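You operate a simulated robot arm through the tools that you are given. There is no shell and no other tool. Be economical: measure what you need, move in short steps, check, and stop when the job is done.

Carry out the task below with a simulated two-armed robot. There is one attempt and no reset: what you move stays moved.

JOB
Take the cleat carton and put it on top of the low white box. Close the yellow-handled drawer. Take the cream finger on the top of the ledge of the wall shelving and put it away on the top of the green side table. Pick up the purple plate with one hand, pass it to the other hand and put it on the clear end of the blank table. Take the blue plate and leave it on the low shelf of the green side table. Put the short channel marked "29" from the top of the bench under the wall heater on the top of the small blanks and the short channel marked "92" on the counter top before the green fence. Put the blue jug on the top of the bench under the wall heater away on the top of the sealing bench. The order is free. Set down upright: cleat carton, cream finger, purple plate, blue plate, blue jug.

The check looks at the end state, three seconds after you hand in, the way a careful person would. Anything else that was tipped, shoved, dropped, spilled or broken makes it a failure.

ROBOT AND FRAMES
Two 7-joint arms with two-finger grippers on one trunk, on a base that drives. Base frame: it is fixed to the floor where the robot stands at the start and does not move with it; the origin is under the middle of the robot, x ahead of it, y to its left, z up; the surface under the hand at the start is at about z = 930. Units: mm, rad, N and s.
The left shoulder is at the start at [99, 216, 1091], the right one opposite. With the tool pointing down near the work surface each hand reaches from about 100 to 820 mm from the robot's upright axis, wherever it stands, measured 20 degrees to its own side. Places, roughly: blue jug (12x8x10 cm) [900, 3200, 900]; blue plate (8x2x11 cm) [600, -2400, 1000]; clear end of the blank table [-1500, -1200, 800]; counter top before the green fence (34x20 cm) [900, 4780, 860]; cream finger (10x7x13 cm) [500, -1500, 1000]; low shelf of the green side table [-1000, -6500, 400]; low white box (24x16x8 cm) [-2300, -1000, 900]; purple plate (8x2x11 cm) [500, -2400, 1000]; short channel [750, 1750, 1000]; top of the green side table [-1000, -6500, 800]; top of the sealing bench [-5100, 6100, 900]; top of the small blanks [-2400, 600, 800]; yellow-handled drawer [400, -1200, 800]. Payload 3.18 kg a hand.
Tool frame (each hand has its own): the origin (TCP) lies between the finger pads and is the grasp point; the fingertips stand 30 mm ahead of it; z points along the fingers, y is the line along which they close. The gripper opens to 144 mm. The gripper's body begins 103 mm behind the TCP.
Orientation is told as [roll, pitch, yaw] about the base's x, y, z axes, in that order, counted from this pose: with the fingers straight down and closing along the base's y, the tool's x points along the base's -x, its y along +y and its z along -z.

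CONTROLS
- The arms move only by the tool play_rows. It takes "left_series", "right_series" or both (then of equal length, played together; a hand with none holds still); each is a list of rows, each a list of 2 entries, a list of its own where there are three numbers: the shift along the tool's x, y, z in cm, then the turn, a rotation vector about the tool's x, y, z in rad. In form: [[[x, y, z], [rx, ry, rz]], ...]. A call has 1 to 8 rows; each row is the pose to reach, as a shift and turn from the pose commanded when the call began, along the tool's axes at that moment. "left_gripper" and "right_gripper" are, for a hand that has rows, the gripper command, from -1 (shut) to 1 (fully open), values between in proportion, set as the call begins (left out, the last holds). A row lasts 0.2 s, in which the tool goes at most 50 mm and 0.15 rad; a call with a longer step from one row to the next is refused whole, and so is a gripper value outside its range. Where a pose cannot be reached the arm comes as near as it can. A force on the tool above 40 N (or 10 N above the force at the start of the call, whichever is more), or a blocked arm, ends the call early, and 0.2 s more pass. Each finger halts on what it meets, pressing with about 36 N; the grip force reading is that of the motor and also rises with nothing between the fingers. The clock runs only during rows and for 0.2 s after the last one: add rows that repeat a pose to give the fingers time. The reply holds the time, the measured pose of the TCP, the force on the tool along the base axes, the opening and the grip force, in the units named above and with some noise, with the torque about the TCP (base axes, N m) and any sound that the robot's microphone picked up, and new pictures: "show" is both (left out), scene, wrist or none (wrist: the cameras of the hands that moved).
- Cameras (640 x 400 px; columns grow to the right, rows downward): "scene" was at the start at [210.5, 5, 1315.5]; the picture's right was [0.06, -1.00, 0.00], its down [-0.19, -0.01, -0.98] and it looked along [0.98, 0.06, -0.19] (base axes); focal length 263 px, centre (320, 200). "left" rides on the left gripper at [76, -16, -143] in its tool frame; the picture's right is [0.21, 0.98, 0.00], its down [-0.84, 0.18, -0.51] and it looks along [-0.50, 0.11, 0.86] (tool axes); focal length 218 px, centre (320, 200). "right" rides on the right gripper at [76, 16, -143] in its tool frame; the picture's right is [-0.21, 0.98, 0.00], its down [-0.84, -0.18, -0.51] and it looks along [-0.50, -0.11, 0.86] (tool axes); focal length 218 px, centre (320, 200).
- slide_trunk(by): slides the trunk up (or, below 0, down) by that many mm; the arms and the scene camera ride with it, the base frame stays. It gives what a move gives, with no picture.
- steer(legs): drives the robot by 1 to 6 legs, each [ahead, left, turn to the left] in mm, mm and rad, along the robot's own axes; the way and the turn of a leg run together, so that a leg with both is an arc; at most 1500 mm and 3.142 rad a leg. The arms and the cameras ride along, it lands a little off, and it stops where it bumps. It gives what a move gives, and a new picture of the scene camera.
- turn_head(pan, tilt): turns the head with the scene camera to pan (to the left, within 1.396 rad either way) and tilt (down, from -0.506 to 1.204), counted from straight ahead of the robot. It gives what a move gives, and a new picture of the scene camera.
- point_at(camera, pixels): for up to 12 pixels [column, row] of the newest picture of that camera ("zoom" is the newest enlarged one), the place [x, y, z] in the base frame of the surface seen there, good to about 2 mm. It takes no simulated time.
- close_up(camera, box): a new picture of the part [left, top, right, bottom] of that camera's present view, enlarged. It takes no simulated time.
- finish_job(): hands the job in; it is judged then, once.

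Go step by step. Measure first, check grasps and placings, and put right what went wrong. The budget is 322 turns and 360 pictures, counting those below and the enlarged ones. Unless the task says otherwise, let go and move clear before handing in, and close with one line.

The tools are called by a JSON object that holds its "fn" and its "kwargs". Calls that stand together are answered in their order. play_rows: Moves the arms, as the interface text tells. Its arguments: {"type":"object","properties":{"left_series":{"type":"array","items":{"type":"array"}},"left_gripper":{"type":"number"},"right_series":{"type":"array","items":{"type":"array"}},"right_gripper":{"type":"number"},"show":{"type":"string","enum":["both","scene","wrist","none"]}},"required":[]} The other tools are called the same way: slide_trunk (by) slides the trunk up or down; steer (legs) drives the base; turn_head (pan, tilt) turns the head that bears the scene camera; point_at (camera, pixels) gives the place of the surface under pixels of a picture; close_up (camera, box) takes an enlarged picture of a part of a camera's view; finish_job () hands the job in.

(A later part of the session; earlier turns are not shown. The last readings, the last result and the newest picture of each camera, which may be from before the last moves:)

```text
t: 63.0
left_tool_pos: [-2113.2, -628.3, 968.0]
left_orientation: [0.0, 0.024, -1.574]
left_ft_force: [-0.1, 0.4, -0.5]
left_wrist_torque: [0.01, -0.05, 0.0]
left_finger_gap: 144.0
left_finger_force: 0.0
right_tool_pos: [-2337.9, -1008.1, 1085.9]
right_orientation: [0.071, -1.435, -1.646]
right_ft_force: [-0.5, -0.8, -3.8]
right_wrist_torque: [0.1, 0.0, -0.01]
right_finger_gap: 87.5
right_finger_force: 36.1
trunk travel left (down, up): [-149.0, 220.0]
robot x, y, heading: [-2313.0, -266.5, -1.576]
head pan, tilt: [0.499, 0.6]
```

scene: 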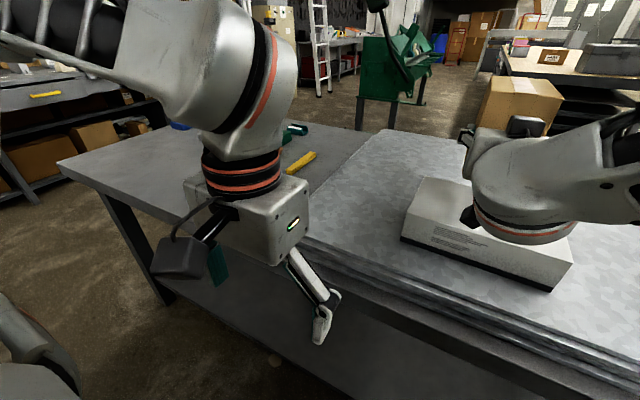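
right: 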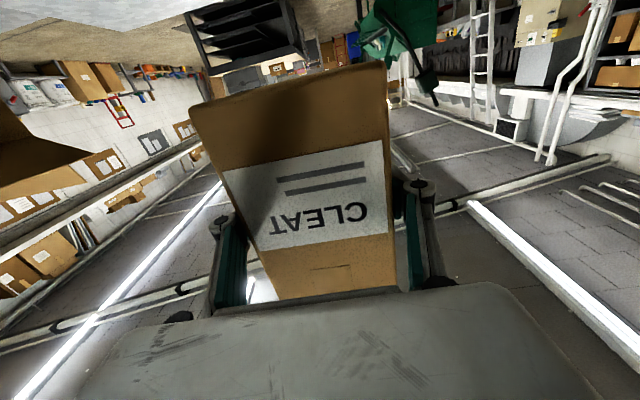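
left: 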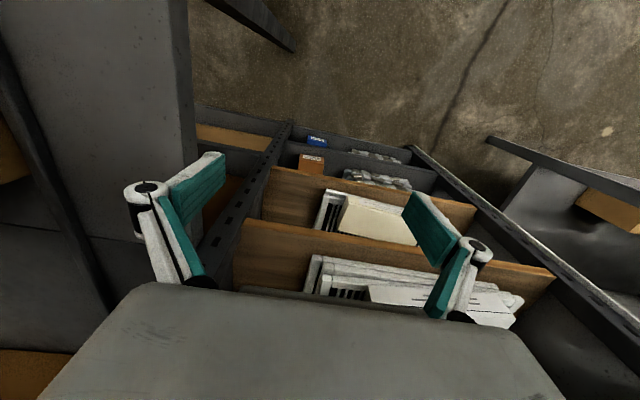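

The arm itself can hold this lower pose. Now I'll level it (−0.136 about tool y) and pull back 41 mm while up at z≈1085.

{"fn": "play_rows", "kwargs": {"right_series": [[[0.3, -0.25, -2], [0, -0.07, 0]], [[0.56, -0.5, -4], [0, -0.136, 0]], [[0.56, -0.5, -4], [0, -0.136, 0]]], "show": "wrist"}}

```text
t: 64.0
left_tool_pos: [-2114.6, -627.0, 967.3]
left_orientation: [0.001, 0.025, -1.571]
left_ft_force: [0.0, 0.6, 0.2]
left_wrist_torque: [0.02, -0.04, 0.01]
left_finger_gap: 143.9
left_finger_force: 0.1
right_tool_pos: [-2400.6, -987.0, 1101.3]
right_orientation: [1.459, -1.459, -3.123]
right_ft_force: [-0.5, 0.5, -3.3]
right_wrist_torque: [0.08, -0.02, 0.08]
right_finger_gap: 87.3
right_finger_force: 36.2
trunk travel left (down, up): [-149.0, 220.0]
robot x, y, heading: [-2311.5, -265.1, -1.57]
head pan, tilt: [0.499, 0.6]
stopped in row 3 (right hand): the arm was blocked; the commanded pose is now the measured one
```

right: 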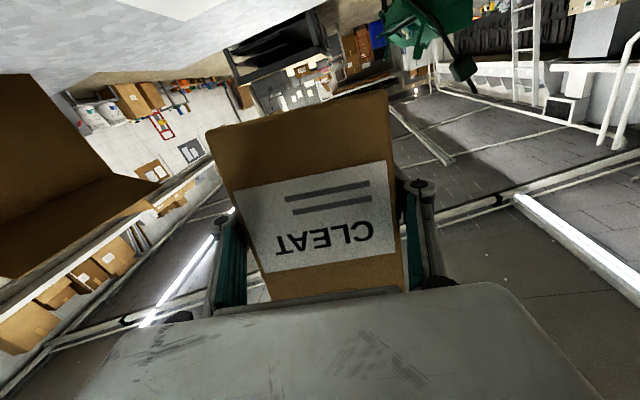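

The level pose can't be reached at this trunk height. I suspect my right elbow met something on its right side when the trunk went down; looking there.

{"fn": "turn_head", "kwargs": {"pan": -0.7, "tilt": 0.6}}

```text
t: 65.4
left_tool_pos: [-2114.2, -628.5, 965.2]
left_orientation: [0.001, 0.024, -1.573]
left_ft_force: [-1.1, 0.5, 0.3]
left_wrist_torque: [0.0, 0.0, 0.02]
left_finger_gap: 144.3
left_finger_force: 0.0
right_tool_pos: [-2398.2, -986.1, 1102.2]
right_orientation: [1.455, -1.46, -3.121]
right_ft_force: [0.4, 0.7, -3.1]
right_wrist_torque: [0.08, -0.01, 0.01]
right_finger_gap: 87.6
right_finger_force: 35.5
trunk travel left (down, up): [-149.0, 220.0]
robot x, y, heading: [-2306.5, -264.1, -1.571]
head pan, tilt: [-0.7, 0.6]
```

scene: 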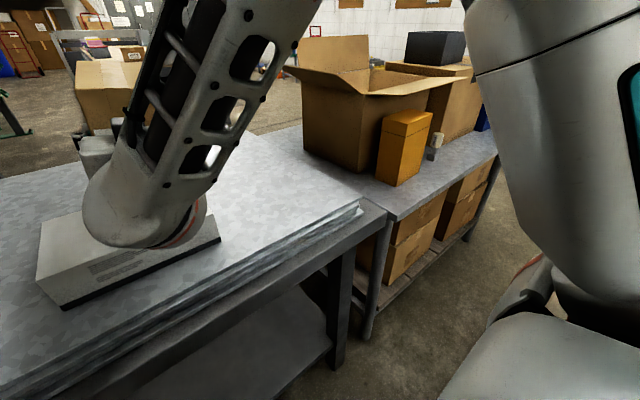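

Nothing there was touched; elbow is high. The arm simply hits a limit at low heights when extended. I'll retract and level the hand first, then lower the trunk, then extend at the known-good relative height.

{"fn": "play_rows", "kwargs": {"right_series": [[[-1.9, 1.5, -2], [-0.03, 0, -0.035]], [[-3.8, 3, -5], [-0.06, 0, -0.07]], [[-5.6, 4.6, -8], [-0.095, -0.0075, -0.11]], [[-5.6, 4.6, -12], [-0.095, -0.0075, -0.11]], [[-5.6, 4.6, -16], [-0.095, -0.0075, -0.11]], [[-5.6, 4.6, -19.1], [-0.095, -0.0075, -0.11]], [[-5.6, 4.6, -19.1], [-0.095, -0.0075, -0.11]]], "show": "none"}}

{"fn": "slide_trunk", "kwargs": {"by": -60}}

{"fn": "slide_trunk", "kwargs": {"by": -55}}

```text
t: 67.0
left_tool_pos: [-2114.4, -628.9, 965.3]
left_orientation: [0.0, 0.027, -1.572]
left_ft_force: [0.0, -0.7, 0.1]
left_wrist_torque: [0.01, 0.0, 0.02]
left_finger_gap: 144.2
left_finger_force: 0.1
right_tool_pos: [-2331.1, -799.4, 1166.3]
right_orientation: [-0.414, -1.556, -1.153]
right_ft_force: [0.1, 0.2, -3.4]
right_wrist_torque: [0.08, 0.0, -0.02]
right_finger_gap: 87.7
right_finger_force: 35.9
right hand out of reach, approached as far as the arm can: row 5, 6, 7
trunk travel left (down, up): [-149.0, 220.0]
robot x, y, heading: [-2310.7, -265.0, -1.581]
head pan, tilt: [-0.7, 0.6]
```

```text
t: 68.0
left_tool_pos: [-2113.3, -627.1, 908.1]
left_orientation: [0.0, 0.018, -1.571]
left_ft_force: [-0.7, -4.7, -0.7]
left_wrist_torque: [0.72, 0.04, 0.04]
left_finger_gap: 143.9
left_finger_force: 0.0
right_tool_pos: [-2330.7, -850.9, 1012.0]
right_orientation: [0.005, -1.347, -1.569]
right_ft_force: [0.8, -0.6, 29.7]
right_wrist_torque: [-1.15, -0.02, 0.01]
right_finger_gap: 87.7
right_finger_force: 35.7
trunk travel left (down, up): [-89.0, 280.0]
robot x, y, heading: [-2310.7, -264.0, -1.575]
head pan, tilt: [-0.7, 0.6]
```

```text
t: 68.5
left_tool_pos: [-2115.2, -633.9, 881.4]
left_orientation: [-0.003, 0.063, -1.571]
left_ft_force: [0.1, -2.5, 0.8]
left_wrist_torque: [0.51, 0.02, 0.02]
left_finger_gap: 143.9
left_finger_force: 0.1
right_tool_pos: [-2328.1, -861.9, 967.7]
right_orientation: [0.009, -1.275, -1.571]
right_ft_force: [2.0, -0.5, 5.7]
right_wrist_torque: [-0.27, -0.36, 0.04]
right_finger_gap: 87.7
right_finger_force: 36.3
trunk travel left (down, up): [-74.0, 296.0]
robot x, y, heading: [-2306.8, -265.3, -1.574]
head pan, tilt: [-0.7, 0.6]
stopped: the force on the tool passed its limit at 58 N (the readings are from after the stop); the commanded pose is now the measured one
```

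Lowering the trunk makes both arms sag, so something on the robot itself limits it. Raising the trunk straight away.

{"fn": "slide_trunk", "kwargs": {"by": 150}}

{"fn": "turn_head", "kwargs": {"pan": 0.5, "tilt": 0.7}}

```text
t: 70.2
left_tool_pos: [-2114.5, -631.7, 1034.0]
left_orientation: [-0.001, 0.058, -1.572]
left_ft_force: [0.0, 0.5, 0.5]
left_wrist_torque: [0.02, 0.01, -0.02]
left_finger_gap: 144.2
left_finger_force: 0.0
right_tool_pos: [-2328.6, -861.5, 1119.4]
right_orientation: [-0.002, -1.278, -1.561]
right_ft_force: [0.6, 0.4, -3.2]
right_wrist_torque: [0.03, 0.02, 0.0]
right_finger_gap: 87.5
right_finger_force: 35.7
trunk travel left (down, up): [-224.0, 146.0]
robot x, y, heading: [-2309.3, -263.8, -1.581]
head pan, tilt: [-0.7, 0.6]
```

```text
t: 71.6
left_tool_pos: [-2116.1, -632.1, 1035.4]
left_orientation: [-0.002, 0.056, -1.571]
left_ft_force: [-0.1, 0.3, -0.4]
left_wrist_torque: [0.02, 0.0, 0.01]
left_finger_gap: 144.2
left_finger_force: 0.1
right_tool_pos: [-2329.7, -861.0, 1121.5]
right_orientation: [-0.003, -1.281, -1.56]
right_ft_force: [-0.2, -0.1, -3.4]
right_wrist_torque: [0.08, -0.03, 0.0]
right_finger_gap: 87.8
right_finger_force: 36.1
trunk travel left (down, up): [-224.0, 146.0]
robot x, y, heading: [-2308.2, -260.8, -1.578]
head pan, tilt: [0.499, 0.7]
```

scene: 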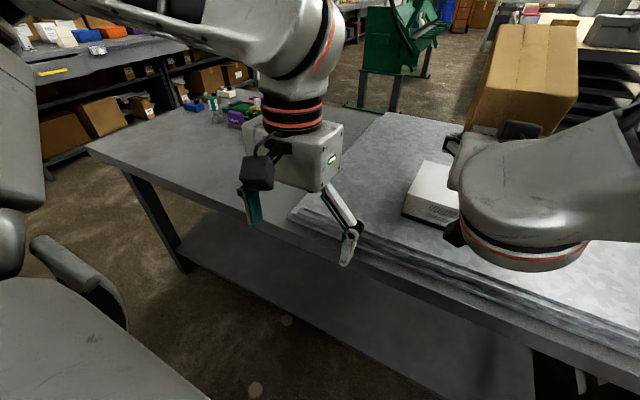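

Measuring whether the white box moved and how the carton sits in the grip.

{"fn": "point_at", "kwargs": {"camera": "scene", "pixels": [[421, 165], [405, 208], [458, 215], [440, 190], [500, 30], [570, 30], [475, 120], [540, 120], [468, 240], [540, 268]]}}

{"fn": "close_up", "kwargs": {"camera": "right", "box": [0, 0, 640, 400]}}

```text
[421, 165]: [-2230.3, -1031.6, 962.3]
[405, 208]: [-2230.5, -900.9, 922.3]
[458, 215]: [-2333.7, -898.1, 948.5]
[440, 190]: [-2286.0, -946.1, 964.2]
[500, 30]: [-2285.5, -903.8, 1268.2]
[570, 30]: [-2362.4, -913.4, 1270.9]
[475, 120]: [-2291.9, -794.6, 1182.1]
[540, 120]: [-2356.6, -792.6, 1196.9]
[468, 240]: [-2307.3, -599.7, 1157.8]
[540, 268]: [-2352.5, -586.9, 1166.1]
```

```text
1.00 times, centred on (320, 200) of right (not enlarged: the box is as wide or as high as the picture)
```

zoom: 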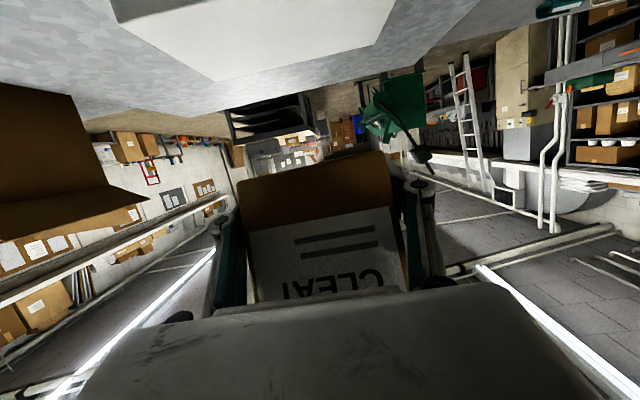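

The white box moved at most ~6 mm. The carton has pivoted in the fingers: its top face rises away from the robot. I'll measure that tilt; a nose-down hand could then set it upright.

{"fn": "close_up", "kwargs": {"camera": "scene", "box": [420, 10, 600, 150]}}

{"fn": "point_at", "kwargs": {"camera": "zoom", "pixels": [[300, 80], [290, 200], [270, 320], [400, 90], [400, 200], [420, 330], [215, 300], [220, 360], [320, 410]]}}

```text
2.86 times, centred on (510, 80) of scene
```

zoom: 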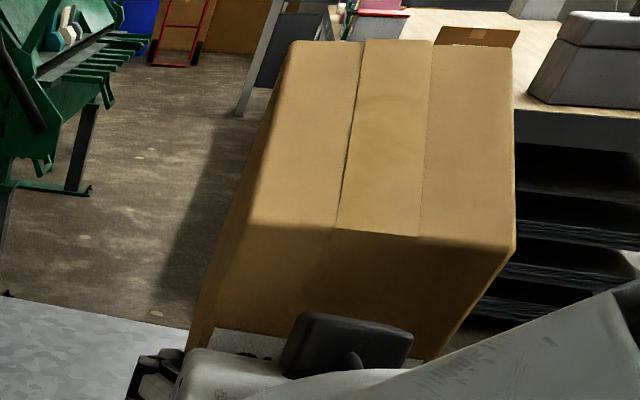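

```text
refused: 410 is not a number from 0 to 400
```

{"fn": "point_at", "kwargs": {"camera": "zoom", "pixels": [[300, 60], [290, 130], [275, 200], [268, 226], [500, 60], [500, 130], [500, 225], [260, 260], [230, 310], [440, 290], [340, 270]]}}

```text
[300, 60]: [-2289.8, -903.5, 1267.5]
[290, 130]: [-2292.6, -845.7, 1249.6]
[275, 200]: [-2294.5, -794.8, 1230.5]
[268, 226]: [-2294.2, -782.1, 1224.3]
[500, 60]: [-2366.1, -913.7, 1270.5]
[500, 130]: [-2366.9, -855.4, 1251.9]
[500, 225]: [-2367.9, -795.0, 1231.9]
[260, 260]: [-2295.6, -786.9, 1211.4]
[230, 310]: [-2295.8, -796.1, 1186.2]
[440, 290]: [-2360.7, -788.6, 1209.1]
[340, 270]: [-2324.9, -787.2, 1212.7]
```

Carton is ~140 deep, tilted 20° nose-up, held low (TCP ~16 mm above its bottom). With the hand at pitch ≈-1.0 it will be nearly upright; I'll rotate and move over the box.

{"fn": "play_rows", "kwargs": {"right_series": [[[0, 0, 0], [0, 0.1, 0]], [[0, 0, 0], [0, 0.2, 0]], [[0, 0, 0], [0, 0.28, 0]], [[-0.8, -0.5, 2.7], [0, 0.28, 0]], [[-1.6, -1, 5.4], [0, 0.28, 0]], [[-2.43, -1.4, 8.14], [0, 0.28, 0]], [[-2.43, -1.4, 8.14], [0, 0.28, 0]]], "show": "scene"}}

```text
t: 73.2
left_tool_pos: [-2115.4, -631.1, 1035.0]
left_orientation: [-0.001, 0.055, -1.57]
left_ft_force: [-0.8, 0.5, 0.4]
left_wrist_torque: [0.0, 0.01, 0.01]
left_finger_gap: 144.0
left_finger_force: 0.1
right_tool_pos: [-2343.4, -945.1, 1121.2]
right_orientation: [-0.001, -1.003, -1.559]
right_ft_force: [-0.5, 0.1, -2.5]
right_wrist_torque: [0.1, 0.0, 0.03]
right_finger_gap: 87.5
right_finger_force: 36.5
trunk travel left (down, up): [-224.0, 146.0]
robot x, y, heading: [-2310.4, -267.5, -1.573]
head pan, tilt: [0.499, 0.7]
```

scene: 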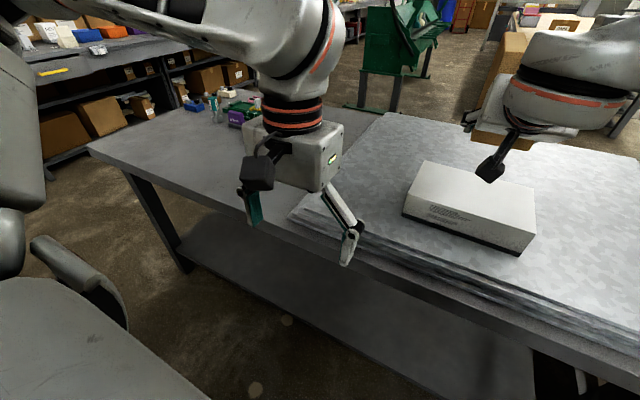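

Reached nicely. Checking the carton's tilt and clearance before going down.

{"fn": "close_up", "kwargs": {"camera": "scene", "box": [400, 10, 600, 260]}}

{"fn": "point_at", "kwargs": {"camera": "scene", "pixels": [[505, 35], [495, 70], [488, 95], [483, 130], [500, 148], [425, 163], [408, 205], [520, 240], [530, 215]]}}

```text
1.60 times, centred on (500, 135) of scene
```

zoom: 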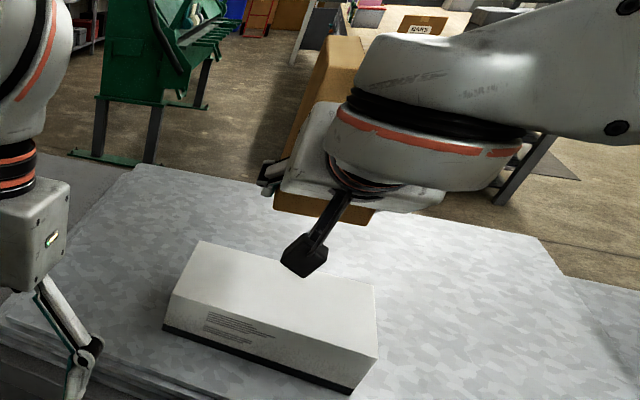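

```text
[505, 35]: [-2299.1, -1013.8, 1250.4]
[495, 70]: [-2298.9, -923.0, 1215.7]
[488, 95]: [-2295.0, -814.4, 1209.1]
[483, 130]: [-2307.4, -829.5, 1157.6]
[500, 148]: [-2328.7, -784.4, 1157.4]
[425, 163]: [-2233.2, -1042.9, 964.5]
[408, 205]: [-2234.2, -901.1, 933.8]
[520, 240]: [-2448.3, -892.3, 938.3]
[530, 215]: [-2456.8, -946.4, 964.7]
```

{"fn": "point_at", "kwargs": {"camera": "zoom", "pixels": [[285, 203], [310, 212], [360, 220], [340, 50], [330, 70], [315, 95], [300, 130], [345, 75], [350, 45], [290, 150]]}}

```text
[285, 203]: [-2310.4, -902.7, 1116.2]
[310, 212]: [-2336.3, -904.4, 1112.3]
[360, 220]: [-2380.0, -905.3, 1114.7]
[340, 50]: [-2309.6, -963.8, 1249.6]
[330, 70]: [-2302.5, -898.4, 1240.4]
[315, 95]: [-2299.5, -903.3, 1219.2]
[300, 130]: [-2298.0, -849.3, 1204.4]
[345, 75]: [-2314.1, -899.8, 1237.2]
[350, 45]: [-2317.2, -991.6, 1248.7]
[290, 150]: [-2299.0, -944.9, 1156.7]
```

The carton is upright within ~2° (label face y≈-903 from z 1116 to 1240), bottom ≈1105, centred over the box. Lowering 122 mm.

{"fn": "play_rows", "kwargs": {"right_series": [[[1.9, 0, 1.2], [0, 0, 0]], [[3.8, 0, 2.4], [0, 0, 0]], [[5.7, 0, 3.6], [0, 0, 0]], [[7.6, 0, 4.85], [0, 0, 0]], [[9.2, 0, 5.9], [0, 0, 0]], [[10.3, 0, 6.55], [0, 0, 0]], [[10.3, 0, 6.55], [0, 0, 0]]], "show": "scene"}}

```text
t: 74.8
left_tool_pos: [-2115.0, -630.5, 1034.4]
left_orientation: [-0.001, 0.054, -1.571]
left_ft_force: [0.5, -0.5, 0.5]
left_wrist_torque: [0.01, 0.02, 0.0]
left_finger_gap: 144.0
left_finger_force: 0.1
right_tool_pos: [-2341.9, -945.2, 999.3]
right_orientation: [0.0, -1.002, -1.56]
right_ft_force: [0.3, -0.5, -3.3]
right_wrist_torque: [0.09, 0.01, -0.01]
right_finger_gap: 87.5
right_finger_force: 36.2
trunk travel left (down, up): [-224.0, 146.0]
robot x, y, heading: [-2309.6, -261.2, -1.575]
head pan, tilt: [0.499, 0.7]
```

scene: 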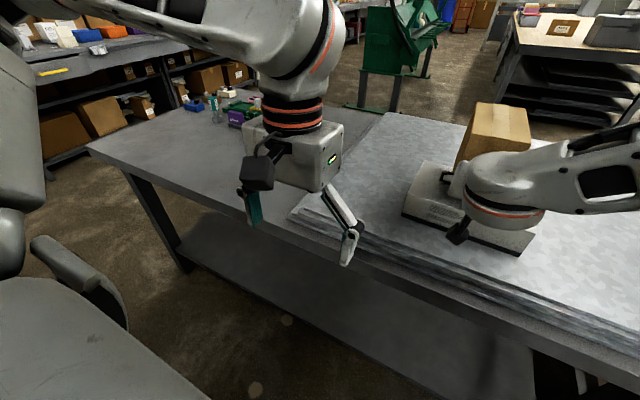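

TCP at 999, bottom about 983. Creeping down 10 mm more, watching force.

{"fn": "play_rows", "kwargs": {"right_series": [[[0.2, 0, 0.13], [0, 0, 0]], [[0.4, 0, 0.27], [0, 0, 0]], [[0.6, 0, 0.4], [0, 0, 0]], [[0.8, 0, 0.52], [0, 0, 0]], [[0.8, 0, 0.52], [0, 0, 0]]], "show": "wrist"}}

```text
t: 76.0
left_tool_pos: [-2115.3, -631.5, 1035.2]
left_orientation: [-0.003, 0.056, -1.571]
left_ft_force: [0.0, 0.6, 0.2]
left_wrist_torque: [-0.01, -0.01, 0.02]
left_finger_gap: 143.9
left_finger_force: 0.1
right_tool_pos: [-2341.9, -944.8, 990.3]
right_orientation: [-0.002, -1.001, -1.56]
right_ft_force: [-0.3, -0.1, -3.0]
right_wrist_torque: [0.05, 0.0, -0.03]
right_finger_gap: 87.5
right_finger_force: 36.1
trunk travel left (down, up): [-224.0, 146.0]
robot x, y, heading: [-2308.4, -264.1, -1.575]
head pan, tilt: [0.499, 0.7]
```

right: 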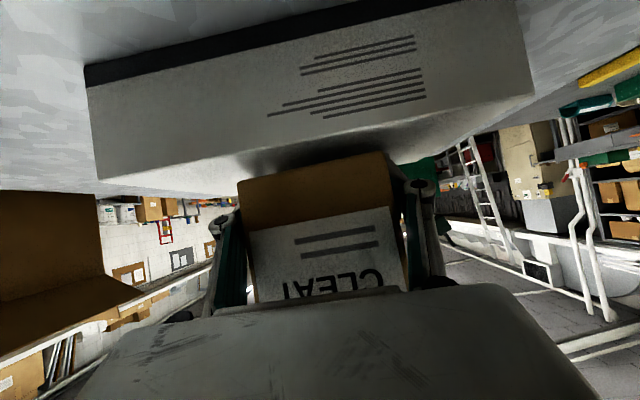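

No contact yet. Another 8 mm in small steps.

{"fn": "play_rows", "kwargs": {"right_series": [[[0.17, 0, 0.11], [0, 0, 0]], [[0.34, 0, 0.21], [0, 0, 0]], [[0.5, 0, 0.32], [0, 0, 0]], [[0.67, 0, 0.43], [0, 0, 0]], [[0.67, 0, 0.43], [0, 0, 0]]], "show": "wrist"}}

```text
t: 77.2
left_tool_pos: [-2114.3, -629.0, 1037.6]
left_orientation: [0.0, 0.054, -1.571]
left_ft_force: [1.0, 0.3, 0.9]
left_wrist_torque: [0.0, 0.01, 0.0]
left_finger_gap: 144.0
left_finger_force: 0.1
right_tool_pos: [-2343.3, -944.1, 988.8]
right_orientation: [0.005, -1.013, -1.566]
right_ft_force: [-3.4, -2.2, 34.8]
right_wrist_torque: [-0.55, 0.6, 0.22]
right_finger_gap: 87.7
right_finger_force: 35.7
trunk travel left (down, up): [-224.0, 146.0]
robot x, y, heading: [-2310.4, -262.9, -1.574]
head pan, tilt: [0.499, 0.7]
```

right: 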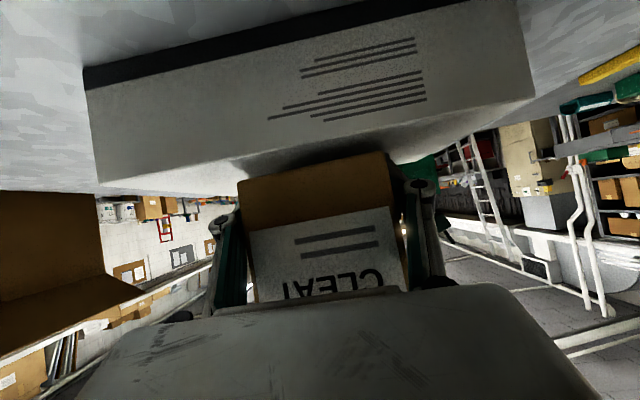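

Contact at TCP 989 (34.8 N). I'll ease up ~6 mm and then open.

{"fn": "play_rows", "kwargs": {"right_series": [[[-0.5, 0, -0.32], [0, 0, 0]], [[-0.5, 0, -0.32], [0, 0, 0]]], "show": "none"}}

{"fn": "play_rows", "kwargs": {"right_series": [[[0, 0, 0], [0, 0, 0]], [[0, 0, 0], [0, 0, 0]], [[0, 0, 0], [0, 0, 0]]], "right_gripper": 0.6, "show": "both"}}

```text
t: 77.8
left_tool_pos: [-2116.5, -631.2, 1035.8]
left_orientation: [-0.001, 0.052, -1.572]
left_ft_force: [-0.6, 0.4, 0.1]
left_wrist_torque: [0.01, 0.02, 0.01]
left_finger_gap: 144.0
left_finger_force: 0.1
right_tool_pos: [-2343.3, -944.8, 989.4]
right_orientation: [-0.001, -1.006, -1.563]
right_ft_force: [-2.6, -8.6, 22.3]
right_wrist_torque: [-0.52, 0.06, -0.08]
right_finger_gap: 87.7
right_finger_force: 35.6
trunk travel left (down, up): [-224.0, 146.0]
robot x, y, heading: [-2308.0, -263.7, -1.577]
head pan, tilt: [0.499, 0.7]
```

```text
t: 78.6
left_tool_pos: [-2114.2, -630.8, 1035.4]
left_orientation: [-0.002, 0.054, -1.569]
left_ft_force: [-0.1, -0.5, 0.9]
left_wrist_torque: [0.03, -0.01, 0.0]
left_finger_gap: 143.9
left_finger_force: 0.0
right_tool_pos: [-2342.7, -943.8, 986.6]
right_orientation: [-0.001, -1.0, -1.561]
right_ft_force: [0.2, -0.7, 4.6]
right_wrist_torque: [-0.02, 0.0, 0.05]
right_finger_gap: 115.1
right_finger_force: 0.1
trunk travel left (down, up): [-224.0, 146.0]
robot x, y, heading: [-2310.7, -263.0, -1.574]
head pan, tilt: [0.499, 0.7]
```

scene: 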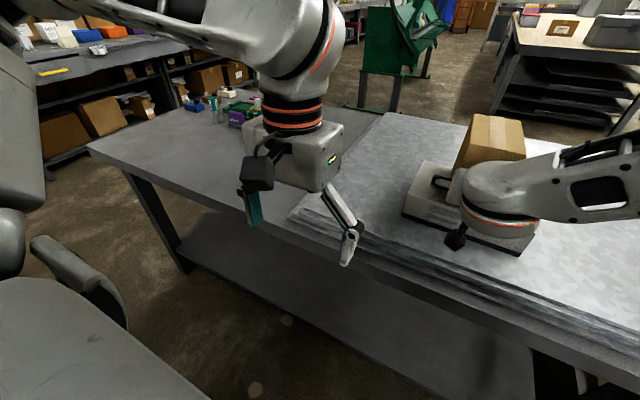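
right: 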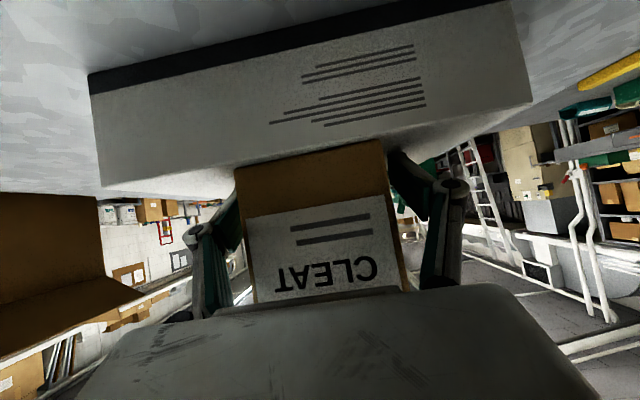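

Released; carton stands on the box. Opening wider and backing out along the tool axis.

{"fn": "play_rows", "kwargs": {"right_series": [[[0, 0, -0.5], [0, 0, 0]], [[0, 0, -3], [0, 0, 0]], [[0, 0, -7], [0, 0, 0]], [[0, 0, -11], [0, 0, 0]], [[0, 0, -15], [0, 0, 0]], [[0, 0, -19], [0, 0, 0]], [[0, 0, -22], [0, 0, 0]]], "right_gripper": 0.8, "show": "scene"}}

```text
t: 80.2
left_tool_pos: [-2115.2, -631.2, 1035.3]
left_orientation: [-0.001, 0.054, -1.571]
left_ft_force: [0.4, 0.4, -0.6]
left_wrist_torque: [0.02, -0.01, -0.01]
left_finger_gap: 144.1
left_finger_force: 0.1
right_tool_pos: [-2343.2, -758.5, 1109.4]
right_orientation: [-0.001, -1.005, -1.561]
right_ft_force: [0.5, -0.2, 0.0]
right_wrist_torque: [0.0, -0.02, -0.05]
right_finger_gap: 129.7
right_finger_force: 0.0
trunk travel left (down, up): [-224.0, 146.0]
robot x, y, heading: [-2313.7, -261.0, -1.574]
head pan, tilt: [0.499, 0.7]
```

scene: 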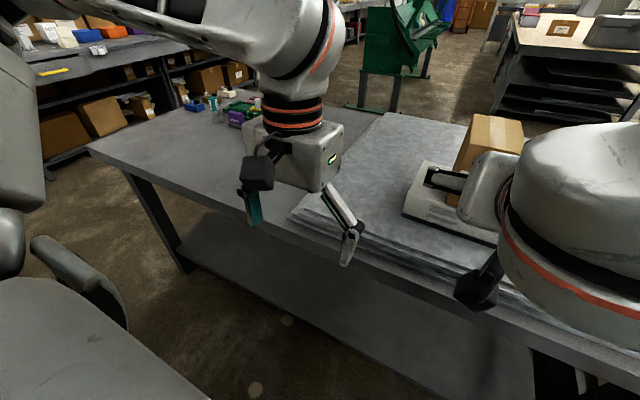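

Backed out. Turning the right hand back to point down near the body.

{"fn": "play_rows", "kwargs": {"right_series": [[[0, 0, -4], [0, 0, 0]], [[-0.2, 0, -8], [0, 0.143, 0]], [[-0.4, 0, -11.8], [0, 0.286, 0]], [[-0.8, 0, -11.8], [0, 0.43, 0]], [[-0.8, 0, -11.8], [0, 0.573, 0]], [[-0.8, 0, -11.8], [0, 0.716, 0]], [[-0.8, 0, -11.8], [0, 0.86, 0]], [[-0.8, 0, -11.8], [0, 1.0, 0]]], "right_gripper": 1, "show": "none"}}

{"fn": "turn_head", "kwargs": {"pan": 0.1, "tilt": 0.6}}

```text
t: 82.0
left_tool_pos: [-2115.9, -633.0, 1035.0]
left_orientation: [-0.001, 0.055, -1.571]
left_ft_force: [1.7, 0.0, 0.1]
left_wrist_torque: [0.0, -0.01, -0.01]
left_finger_gap: 144.0
left_finger_force: 0.0
right_tool_pos: [-2345.2, -664.0, 1176.4]
right_orientation: [0.001, 0.0, -1.561]
right_ft_force: [0.1, 0.1, 0.5]
right_wrist_torque: [0.05, -0.02, 0.01]
right_finger_gap: 144.0
right_finger_force: 0.0
trunk travel left (down, up): [-224.0, 146.0]
robot x, y, heading: [-2311.9, -263.2, -1.574]
head pan, tilt: [0.499, 0.7]
```

```text
t: 82.9
left_tool_pos: [-2114.7, -631.5, 1034.9]
left_orientation: [-0.002, 0.055, -1.572]
left_ft_force: [-1.0, -0.4, 0.3]
left_wrist_torque: [-0.02, 0.0, 0.04]
left_finger_gap: 144.0
left_finger_force: 0.1
right_tool_pos: [-2346.0, -663.5, 1176.6]
right_orientation: [0.0, -0.003, -1.562]
right_ft_force: [-0.7, 0.2, 0.3]
right_wrist_torque: [0.02, 0.01, -0.01]
right_finger_gap: 144.0
right_finger_force: 0.0
trunk travel left (down, up): [-224.0, 146.0]
robot x, y, heading: [-2307.4, -265.6, -1.574]
head pan, tilt: [0.099, 0.6]
```

scene: 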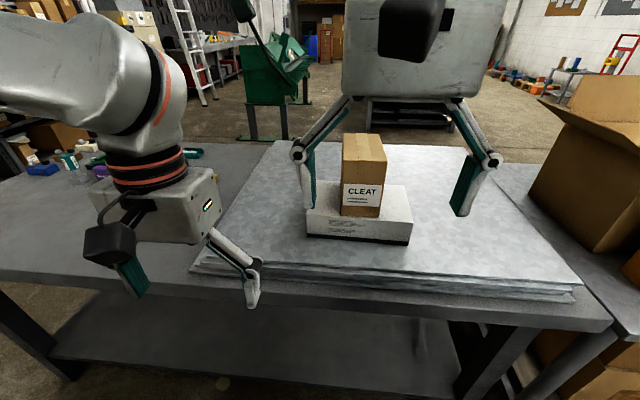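

CLEAT stands upright on the white box. Next, the drawer: sidestep back along the aisle and turn to face +x.

{"fn": "steer", "kwargs": {"legs": [[0, 1500, 0], [0, 400, 0], [0, 0, 1.574], [0, -700, 0]]}}

{"fn": "turn_head", "kwargs": {"pan": -0.3, "tilt": 0.5}}

```text
t: 109.5
left_tool_pos: [-97.2, -792.2, 1036.3]
left_orientation: [-0.002, 0.052, -0.04]
left_ft_force: [0.1, -0.3, -1.0]
left_wrist_torque: [0.01, 0.0, 0.01]
left_finger_gap: 144.2
left_finger_force: 0.3
right_tool_pos: [-74.6, -1024.7, 1177.3]
right_orientation: [-0.001, 0.0, -0.031]
right_ft_force: [0.8, 0.0, 0.5]
right_wrist_torque: [0.01, -0.01, 0.03]
right_finger_gap: 144.2
right_finger_force: 0.0
trunk travel left (down, up): [-224.0, 146.0]
robot x, y, heading: [-473.5, -976.2, -0.045]
head pan, tilt: [0.099, 0.6]
```

scene: 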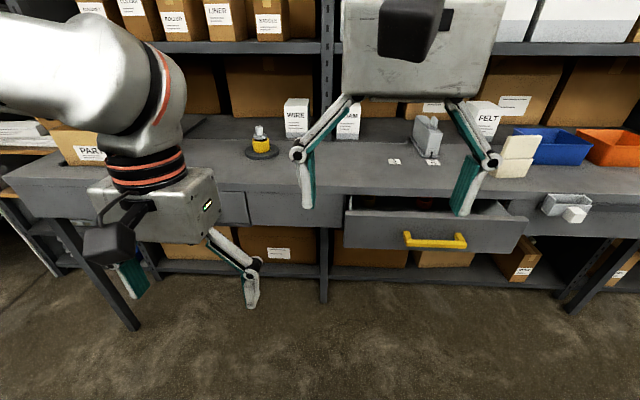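

```text
t: 110.3
left_tool_pos: [-98.0, -792.6, 1035.3]
left_orientation: [-0.001, 0.054, -0.042]
left_ft_force: [-0.3, -0.5, 0.3]
left_wrist_torque: [-0.04, 0.0, 0.0]
left_finger_gap: 143.9
left_finger_force: 0.1
right_tool_pos: [-74.3, -1025.3, 1176.0]
right_orientation: [0.0, -0.002, -0.033]
right_ft_force: [-0.3, -0.2, 0.2]
right_wrist_torque: [-0.01, 0.01, 0.03]
right_finger_gap: 144.1
right_finger_force: 0.0
trunk travel left (down, up): [-224.0, 146.0]
robot x, y, heading: [-471.5, -970.2, -0.046]
head pan, tilt: [-0.3, 0.499]
```

scene: 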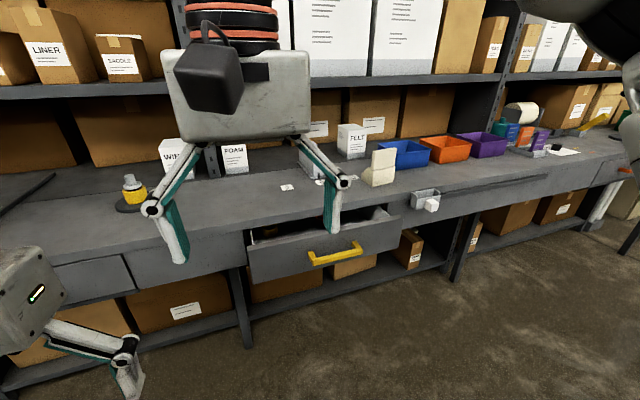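

The yellow handle (336,254) with the drawer ~open, the cream finger (380,167), and the plates near (507,133)/(540,140) are all in view. Measuring.

{"fn": "point_at", "kwargs": {"camera": "scene", "pixels": [[336, 256], [312, 258], [360, 248], [252, 262], [400, 230], [330, 240], [250, 235], [240, 240], [420, 212], [325, 225], [232, 235], [60, 275]]}}

{"fn": "close_up", "kwargs": {"camera": "scene", "box": [230, 120, 430, 300]}}

```text
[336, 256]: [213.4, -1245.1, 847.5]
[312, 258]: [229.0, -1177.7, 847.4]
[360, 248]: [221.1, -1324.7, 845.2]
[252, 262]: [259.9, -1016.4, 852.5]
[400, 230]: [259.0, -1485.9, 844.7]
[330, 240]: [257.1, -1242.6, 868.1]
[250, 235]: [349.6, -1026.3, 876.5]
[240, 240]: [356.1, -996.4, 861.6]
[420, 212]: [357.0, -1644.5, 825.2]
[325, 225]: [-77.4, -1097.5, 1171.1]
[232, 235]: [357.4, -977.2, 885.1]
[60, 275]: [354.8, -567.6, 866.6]
```

```text
2.22 times, centred on (330, 210) of scene
```

zoom: 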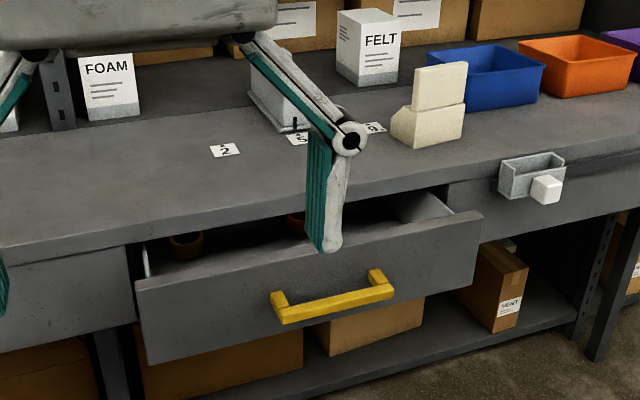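

Drawer front is at x≈258 while its closed neighbours are at 356, so it needs ~98 mm. Measuring its top edge and the counter lip, then the pushing pose.

{"fn": "point_at", "kwargs": {"camera": "zoom", "pixels": [[290, 262], [290, 256], [300, 285], [260, 205], [265, 190], [200, 225], [325, 310], [415, 140], [440, 85], [440, 120], [480, 160], [400, 280]]}}

```text
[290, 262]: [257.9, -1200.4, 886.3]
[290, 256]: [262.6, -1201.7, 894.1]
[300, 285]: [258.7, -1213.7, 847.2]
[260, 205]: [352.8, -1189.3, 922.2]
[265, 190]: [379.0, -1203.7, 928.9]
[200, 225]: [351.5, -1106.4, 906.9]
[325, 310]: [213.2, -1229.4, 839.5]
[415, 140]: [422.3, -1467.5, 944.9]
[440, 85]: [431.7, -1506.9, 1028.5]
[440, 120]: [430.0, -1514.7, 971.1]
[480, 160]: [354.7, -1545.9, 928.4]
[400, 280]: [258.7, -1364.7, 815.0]
```

Plan: pitch -1.0, closed fingers, pushing the face at z≈876, y≈-1249. First position the base.

{"fn": "steer", "kwargs": {"legs": [[150, -170, 0.046]]}}

{"fn": "play_rows", "kwargs": {"right_series": [[[0, 0, 0], [0, -0.14, 0]], [[0, 0, 0], [0, -0.28, 0]], [[0, 0, 0], [0, -0.42, 0]], [[0, 0, 0], [0, -0.56, 0]], [[0, 0, 0], [0, -0.7, 0]], [[0, 0, 0], [0, -0.85, 0]], [[0, 0, 0], [0, -1.0, 0]]], "right_gripper": -1, "show": "none"}}

```text
t: 112.5
left_tool_pos: [36.5, -952.5, 1035.8]
left_orientation: [-0.001, 0.057, 0.002]
left_ft_force: [0.1, -1.0, 1.3]
left_wrist_torque: [0.02, 0.0, 0.0]
left_finger_gap: 144.1
left_finger_force: 0.0
right_tool_pos: [68.7, -1182.6, 1175.9]
right_orientation: [0.001, -0.002, 0.012]
right_ft_force: [-0.2, -0.4, -0.5]
right_wrist_torque: [0.02, 0.0, 0.0]
right_finger_gap: 144.1
right_finger_force: 0.1
trunk travel left (down, up): [-224.0, 146.0]
robot x, y, heading: [-327.8, -1148.1, 0.003]
head pan, tilt: [-0.3, 0.499]
```

scene: 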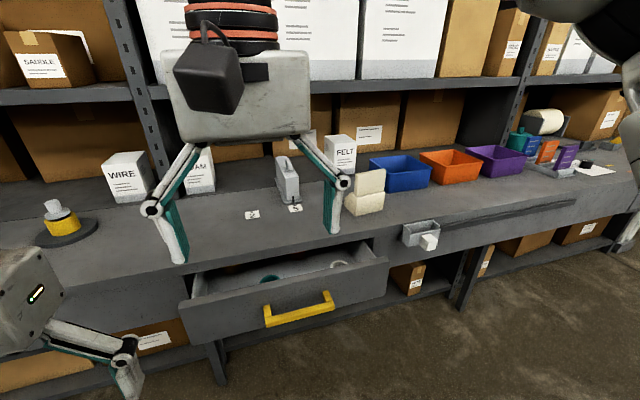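

```text
t: 114.1
left_tool_pos: [36.0, -952.1, 1034.0]
left_orientation: [-0.004, 0.055, 0.003]
left_ft_force: [0.4, 0.1, 0.1]
left_wrist_torque: [-0.05, -0.02, -0.02]
left_finger_gap: 144.0
left_finger_force: 0.1
right_tool_pos: [77.7, -1188.7, 1172.0]
right_orientation: [0.01, -0.985, -0.029]
right_ft_force: [0.5, -0.6, -0.7]
right_wrist_torque: [0.01, 0.03, 0.01]
right_finger_gap: 0.1
right_finger_force: 30.8
trunk travel left (down, up): [-224.0, 146.0]
robot x, y, heading: [-330.1, -1149.5, 0.003]
head pan, tilt: [-0.3, 0.499]
```

Fingers closed and pitched. Moving down to [150,-1249,896], in front of the drawer.

{"fn": "play_rows", "kwargs": {"right_series": [[[2.7, -0.9, 3], [0, 0, 0]], [[5.4, -1.8, 6], [0, 0, 0]], [[8.1, -2.7, 9], [0, 0, 0]], [[10.8, -3.6, 12], [0, 0, 0]], [[13.5, -4.5, 15], [0, 0, 0]], [[16.2, -5.3, 18], [0, 0, 0]], [[19, -6, 21.2], [0, 0, 0]], [[19, -6, 21.2], [0, 0, 0]]], "show": "scene"}}

```text
t: 115.8
left_tool_pos: [35.1, -952.8, 1036.2]
left_orientation: [-0.002, 0.055, 0.003]
left_ft_force: [0.4, -0.8, -0.6]
left_wrist_torque: [0.02, -0.04, 0.02]
left_finger_gap: 144.1
left_finger_force: 0.0
right_tool_pos: [173.5, -1268.4, 931.2]
right_orientation: [0.231, -0.994, -0.311]
right_ft_force: [-0.3, -0.4, -0.1]
right_wrist_torque: [-0.01, 0.02, -0.02]
right_finger_gap: 0.0
right_finger_force: 30.8
right hand out of reach, approached as far as the arm can: row 3, 4, 5
trunk travel left (down, up): [-224.0, 146.0]
robot x, y, heading: [-330.0, -1147.6, 0.003]
head pan, tilt: [-0.3, 0.499]
stopped in row 8 (right hand): the arm was blocked; the commanded pose is now the measured one
```

scene: 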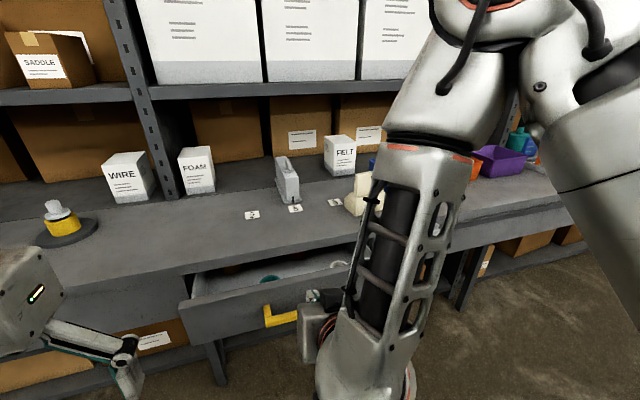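

The pitched hand is out of range this low and close. A mostly vertical hand (pitch -0.4) will still clear the counter lip; raising and re-orienting to that.

{"fn": "play_rows", "kwargs": {"right_series": [[[-0.9, 0.5, -1.2], [0.004, 0.12, -0.034]], [[-1.7, 1, -2.3], [0.008, 0.245, -0.069]], [[-2.6, 1.5, -3.4], [0.013, 0.367, -0.103]], [[-3.4, 2, -4.6], [0.017, 0.49, -0.138]], [[-4.2, 2.5, -5.7], [0.021, 0.612, -0.172]], [[-4.2, 2.5, -5.7], [0.021, 0.612, -0.172]]], "show": "none"}}

```text
t: 117.2
left_tool_pos: [36.5, -952.6, 1034.7]
left_orientation: [0.0, 0.055, 0.003]
left_ft_force: [0.1, 0.1, 0.1]
left_wrist_torque: [0.0, 0.01, 0.03]
left_finger_gap: 144.0
left_finger_force: 0.1
right_tool_pos: [148.2, -1247.5, 998.4]
right_orientation: [0.002, -0.401, 0.005]
right_ft_force: [-0.1, 0.2, -0.2]
right_wrist_torque: [-0.03, -0.03, -0.02]
right_finger_gap: 0.1
right_finger_force: 30.7
trunk travel left (down, up): [-224.0, 146.0]
robot x, y, heading: [-327.3, -1144.7, 0.001]
head pan, tilt: [-0.3, 0.499]
```

Pose reached. Descending to [200,-1249,903], just short of the drawer face.

{"fn": "play_rows", "kwargs": {"right_series": [[[-0.3, 0, 3.6], [0, 0, 0]], [[-0.6, 0, 7.2], [0, 0, 0]], [[-1.09, 0, 10.7], [0, 0, 0]], [[-1.09, 0, 10.7], [0, 0, 0]]], "show": "scene"}}

```text
t: 118.2
left_tool_pos: [35.7, -952.1, 1034.8]
left_orientation: [-0.001, 0.054, 0.003]
left_ft_force: [0.4, 0.1, 0.5]
left_wrist_torque: [-0.01, -0.03, -0.01]
left_finger_gap: 144.1
left_finger_force: 0.1
right_tool_pos: [201.0, -1247.4, 905.6]
right_orientation: [-0.002, -0.402, 0.006]
right_ft_force: [0.1, 0.1, 0.4]
right_wrist_torque: [0.0, 0.0, -0.01]
right_finger_gap: 0.0
right_finger_force: 30.5
trunk travel left (down, up): [-224.0, 146.0]
robot x, y, heading: [-326.8, -1148.1, -0.002]
head pan, tilt: [-0.3, 0.499]
```

scene: 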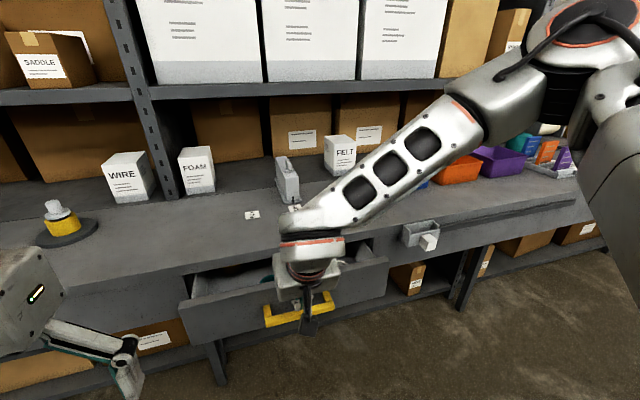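

Pushing forward to x≈333.

{"fn": "play_rows", "kwargs": {"right_series": [[[-1.85, 0, 0.78], [0, 0, 0]], [[-3.7, 0, 1.56], [0, 0, 0]], [[-5.5, 0, 2.33], [0, 0, 0]], [[-7.3, 0, 3.1], [0, 0, 0]], [[-9.1, 0, 3.85], [0, 0, 0]], [[-10.7, 0, 4.5], [0, 0, 0]], [[-12.1, 0, 5.1], [0, 0, 0]], [[-12.1, 0, 5.1], [0, 0, 0]]], "show": "scene"}}

```text
t: 120.0
left_tool_pos: [37.3, -953.3, 1035.4]
left_orientation: [0.0, 0.053, 0.003]
left_ft_force: [-0.5, 1.5, -0.4]
left_wrist_torque: [-0.04, 0.02, -0.01]
left_finger_gap: 143.9
left_finger_force: 0.0
right_tool_pos: [331.4, -1247.3, 903.5]
right_orientation: [-0.001, -0.4, 0.006]
right_ft_force: [-0.6, 0.4, -0.4]
right_wrist_torque: [0.0, -0.01, -0.01]
right_finger_gap: 0.0
right_finger_force: 30.7
trunk travel left (down, up): [-224.0, 146.0]
robot x, y, heading: [-331.0, -1148.5, 0.001]
head pan, tilt: [-0.3, 0.499]
```

scene: 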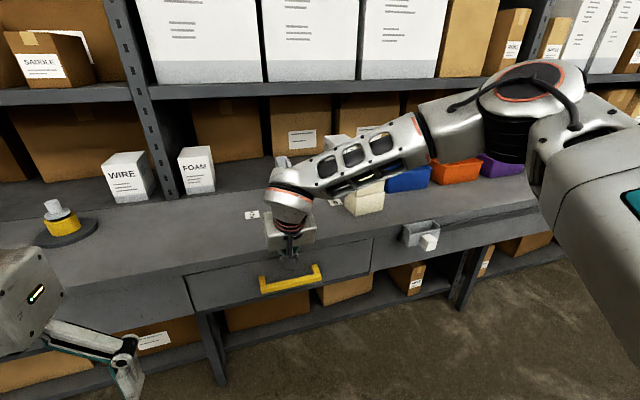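

The drawer moved nearly flush. A last slow push for contact force.

{"fn": "play_rows", "kwargs": {"right_series": [[[-0.3, 0, 0.13], [0, 0, 0]], [[-0.6, 0, 0.26], [0, 0, 0]], [[-0.9, 0, 0.39], [0, 0, 0]]], "show": "none"}}

{"fn": "point_at", "kwargs": {"camera": "scene", "pixels": [[220, 290], [345, 262], [175, 290]]}}

```text
t: 121.0
left_tool_pos: [35.1, -953.0, 1034.6]
left_orientation: [-0.002, 0.053, 0.002]
left_ft_force: [0.3, -0.1, -0.4]
left_wrist_torque: [-0.02, 0.03, -0.01]
left_finger_gap: 144.0
left_finger_force: 0.1
right_tool_pos: [333.3, -1245.8, 901.0]
right_orientation: [-0.004, -0.387, 0.004]
right_ft_force: [-14.5, -2.3, 5.0]
right_wrist_torque: [-0.04, 0.18, -0.07]
right_finger_gap: 6.0
right_finger_force: 31.0
trunk travel left (down, up): [-224.0, 146.0]
robot x, y, heading: [-331.8, -1146.8, -0.003]
head pan, tilt: [-0.3, 0.499]
stopped in row 3 (right hand): the force on the tool passed its limit at 41 N (the readings are from after the stop); the commanded pose is now the measured one
```

```text
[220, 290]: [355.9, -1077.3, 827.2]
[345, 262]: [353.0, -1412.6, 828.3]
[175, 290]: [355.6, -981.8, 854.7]
```

Drawer is shut against its stop (41 N). Backing off and rising.

{"fn": "play_rows", "kwargs": {"right_series": [[[3.7, 0, -1.55], [0, 0, 0]], [[7.4, 0, -3.1], [0, 0, 0]], [[6.2, 0, -7], [0, 0.13, 0]], [[5, 0, -11.5], [0, 0.26, 0]], [[3.5, 0, -15.5], [0, 0.387, 0]], [[2, 0, -20], [0, 0.387, 0]], [[0.5, 0, -24], [0, 0.387, 0]]], "show": "none"}}

{"fn": "turn_head", "kwargs": {"pan": -0.5, "tilt": 0.5}}

```text
t: 122.6
left_tool_pos: [36.0, -952.7, 1035.7]
left_orientation: [-0.001, 0.056, 0.004]
left_ft_force: [-0.3, 0.6, -0.4]
left_wrist_torque: [-0.05, 0.0, 0.01]
left_finger_gap: 144.2
left_finger_force: 0.1
right_tool_pos: [238.9, -1247.3, 1123.4]
right_orientation: [0.0, -0.003, 0.004]
right_ft_force: [0.6, 0.6, -0.4]
right_wrist_torque: [0.01, 0.02, 0.01]
right_finger_gap: 0.1
right_finger_force: 30.7
trunk travel left (down, up): [-224.0, 146.0]
robot x, y, heading: [-330.6, -1146.0, 0.004]
head pan, tilt: [-0.3, 0.499]
```

```text
t: 123.3
left_tool_pos: [36.2, -952.3, 1036.1]
left_orientation: [-0.003, 0.057, 0.001]
left_ft_force: [-0.3, -0.1, -0.2]
left_wrist_torque: [0.03, 0.02, 0.02]
left_finger_gap: 144.1
left_finger_force: 0.1
right_tool_pos: [239.3, -1246.6, 1121.5]
right_orientation: [-0.005, -0.004, 0.005]
right_ft_force: [-0.3, 0.3, 0.4]
right_wrist_torque: [-0.01, 0.04, 0.03]
right_finger_gap: 0.0
right_finger_force: 31.3
trunk travel left (down, up): [-224.0, 146.0]
robot x, y, heading: [-332.7, -1144.7, -0.001]
head pan, tilt: [-0.499, 0.499]
```

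scene: 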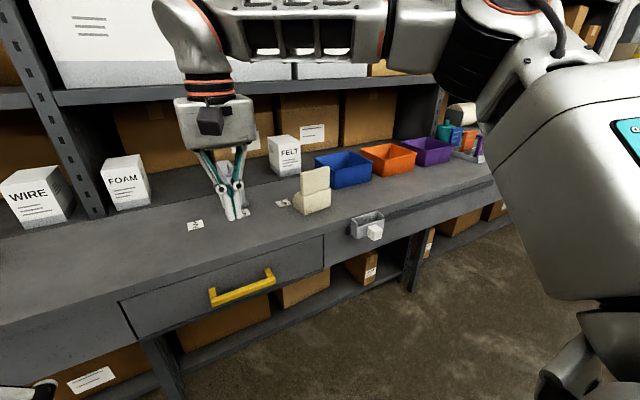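

Drawer closed and everything else in place. Retracting the right hand and sidestepping right toward the plates.

{"fn": "play_rows", "kwargs": {"right_series": [[[4, 0, 0], [0, 0, 0]], [[8, 0.5, 0], [0, 0, 0]], [[12, 1, -1], [0, 0, 0]], [[16, 1.5, -2], [0, 0, 0]]], "left_series": [[[0, 0, 0], [0, -0.055, 0]], [[0, 0, 0], [0, -0.055, 0]], [[0, 0, 0], [0, -0.055, 0]], [[0, 0, 0], [0, -0.055, 0]]], "right_gripper": 1, "show": "none"}}

{"fn": "steer", "kwargs": {"legs": [[0, -1050, 0]]}}

{"fn": "turn_head", "kwargs": {"pan": -0.1, "tilt": 0.45}}

```text
t: 124.3
left_tool_pos: [34.9, -953.0, 1035.2]
left_orientation: [0.0, 0.0, 0.003]
left_ft_force: [-0.4, -0.1, -0.4]
left_wrist_torque: [0.04, -0.01, 0.01]
left_finger_gap: 143.9
left_finger_force: 0.1
right_tool_pos: [80.3, -1233.7, 1141.6]
right_orientation: [-0.004, -0.004, 0.004]
right_ft_force: [-0.8, -0.3, 0.0]
right_wrist_torque: [0.04, 0.01, 0.03]
right_finger_gap: 144.3
right_finger_force: 0.1
trunk travel left (down, up): [-224.0, 146.0]
robot x, y, heading: [-332.4, -1150.0, -0.006]
head pan, tilt: [-0.499, 0.499]
```

```text
t: 133.9
left_tool_pos: [30.5, -2019.6, 1034.8]
left_orientation: [-0.003, 0.0, -0.01]
left_ft_force: [0.4, 0.9, 1.0]
left_wrist_torque: [0.0, 0.01, 0.01]
left_finger_gap: 144.2
left_finger_force: 0.0
right_tool_pos: [72.9, -2300.1, 1139.9]
right_orientation: [-0.005, -0.002, -0.01]
right_ft_force: [-0.6, 0.5, -0.4]
right_wrist_torque: [-0.01, 0.04, -0.01]
right_finger_gap: 143.9
right_finger_force: 0.0
trunk travel left (down, up): [-224.0, 146.0]
robot x, y, heading: [-337.8, -2207.3, -0.02]
head pan, tilt: [-0.499, 0.499]
```

scene: 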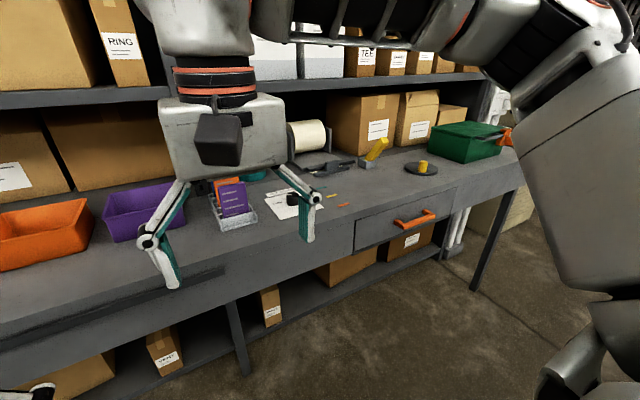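

```text
t: 134.8
left_tool_pos: [29.2, -2019.6, 1036.5]
left_orientation: [-0.001, -0.001, -0.011]
left_ft_force: [0.5, -0.1, -0.6]
left_wrist_torque: [0.05, 0.0, -0.03]
left_finger_gap: 144.0
left_finger_force: 0.1
right_tool_pos: [71.0, -2300.6, 1141.0]
right_orientation: [-0.003, -0.003, -0.01]
right_ft_force: [0.7, -1.1, -0.3]
right_wrist_torque: [-0.02, 0.01, -0.05]
right_finger_gap: 144.0
right_finger_force: 0.0
trunk travel left (down, up): [-224.0, 146.0]
robot x, y, heading: [-341.0, -2209.7, -0.013]
head pan, tilt: [-0.099, 0.45]
```

scene: 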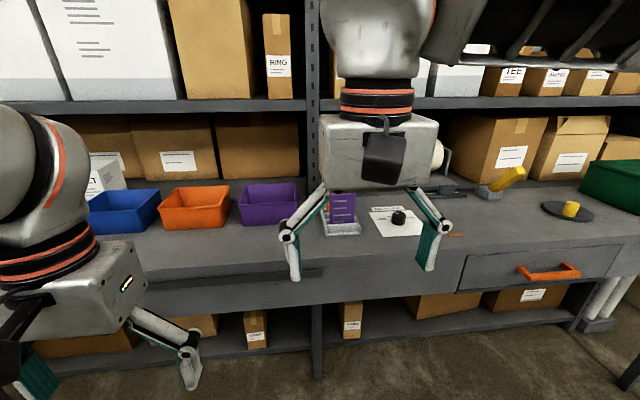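

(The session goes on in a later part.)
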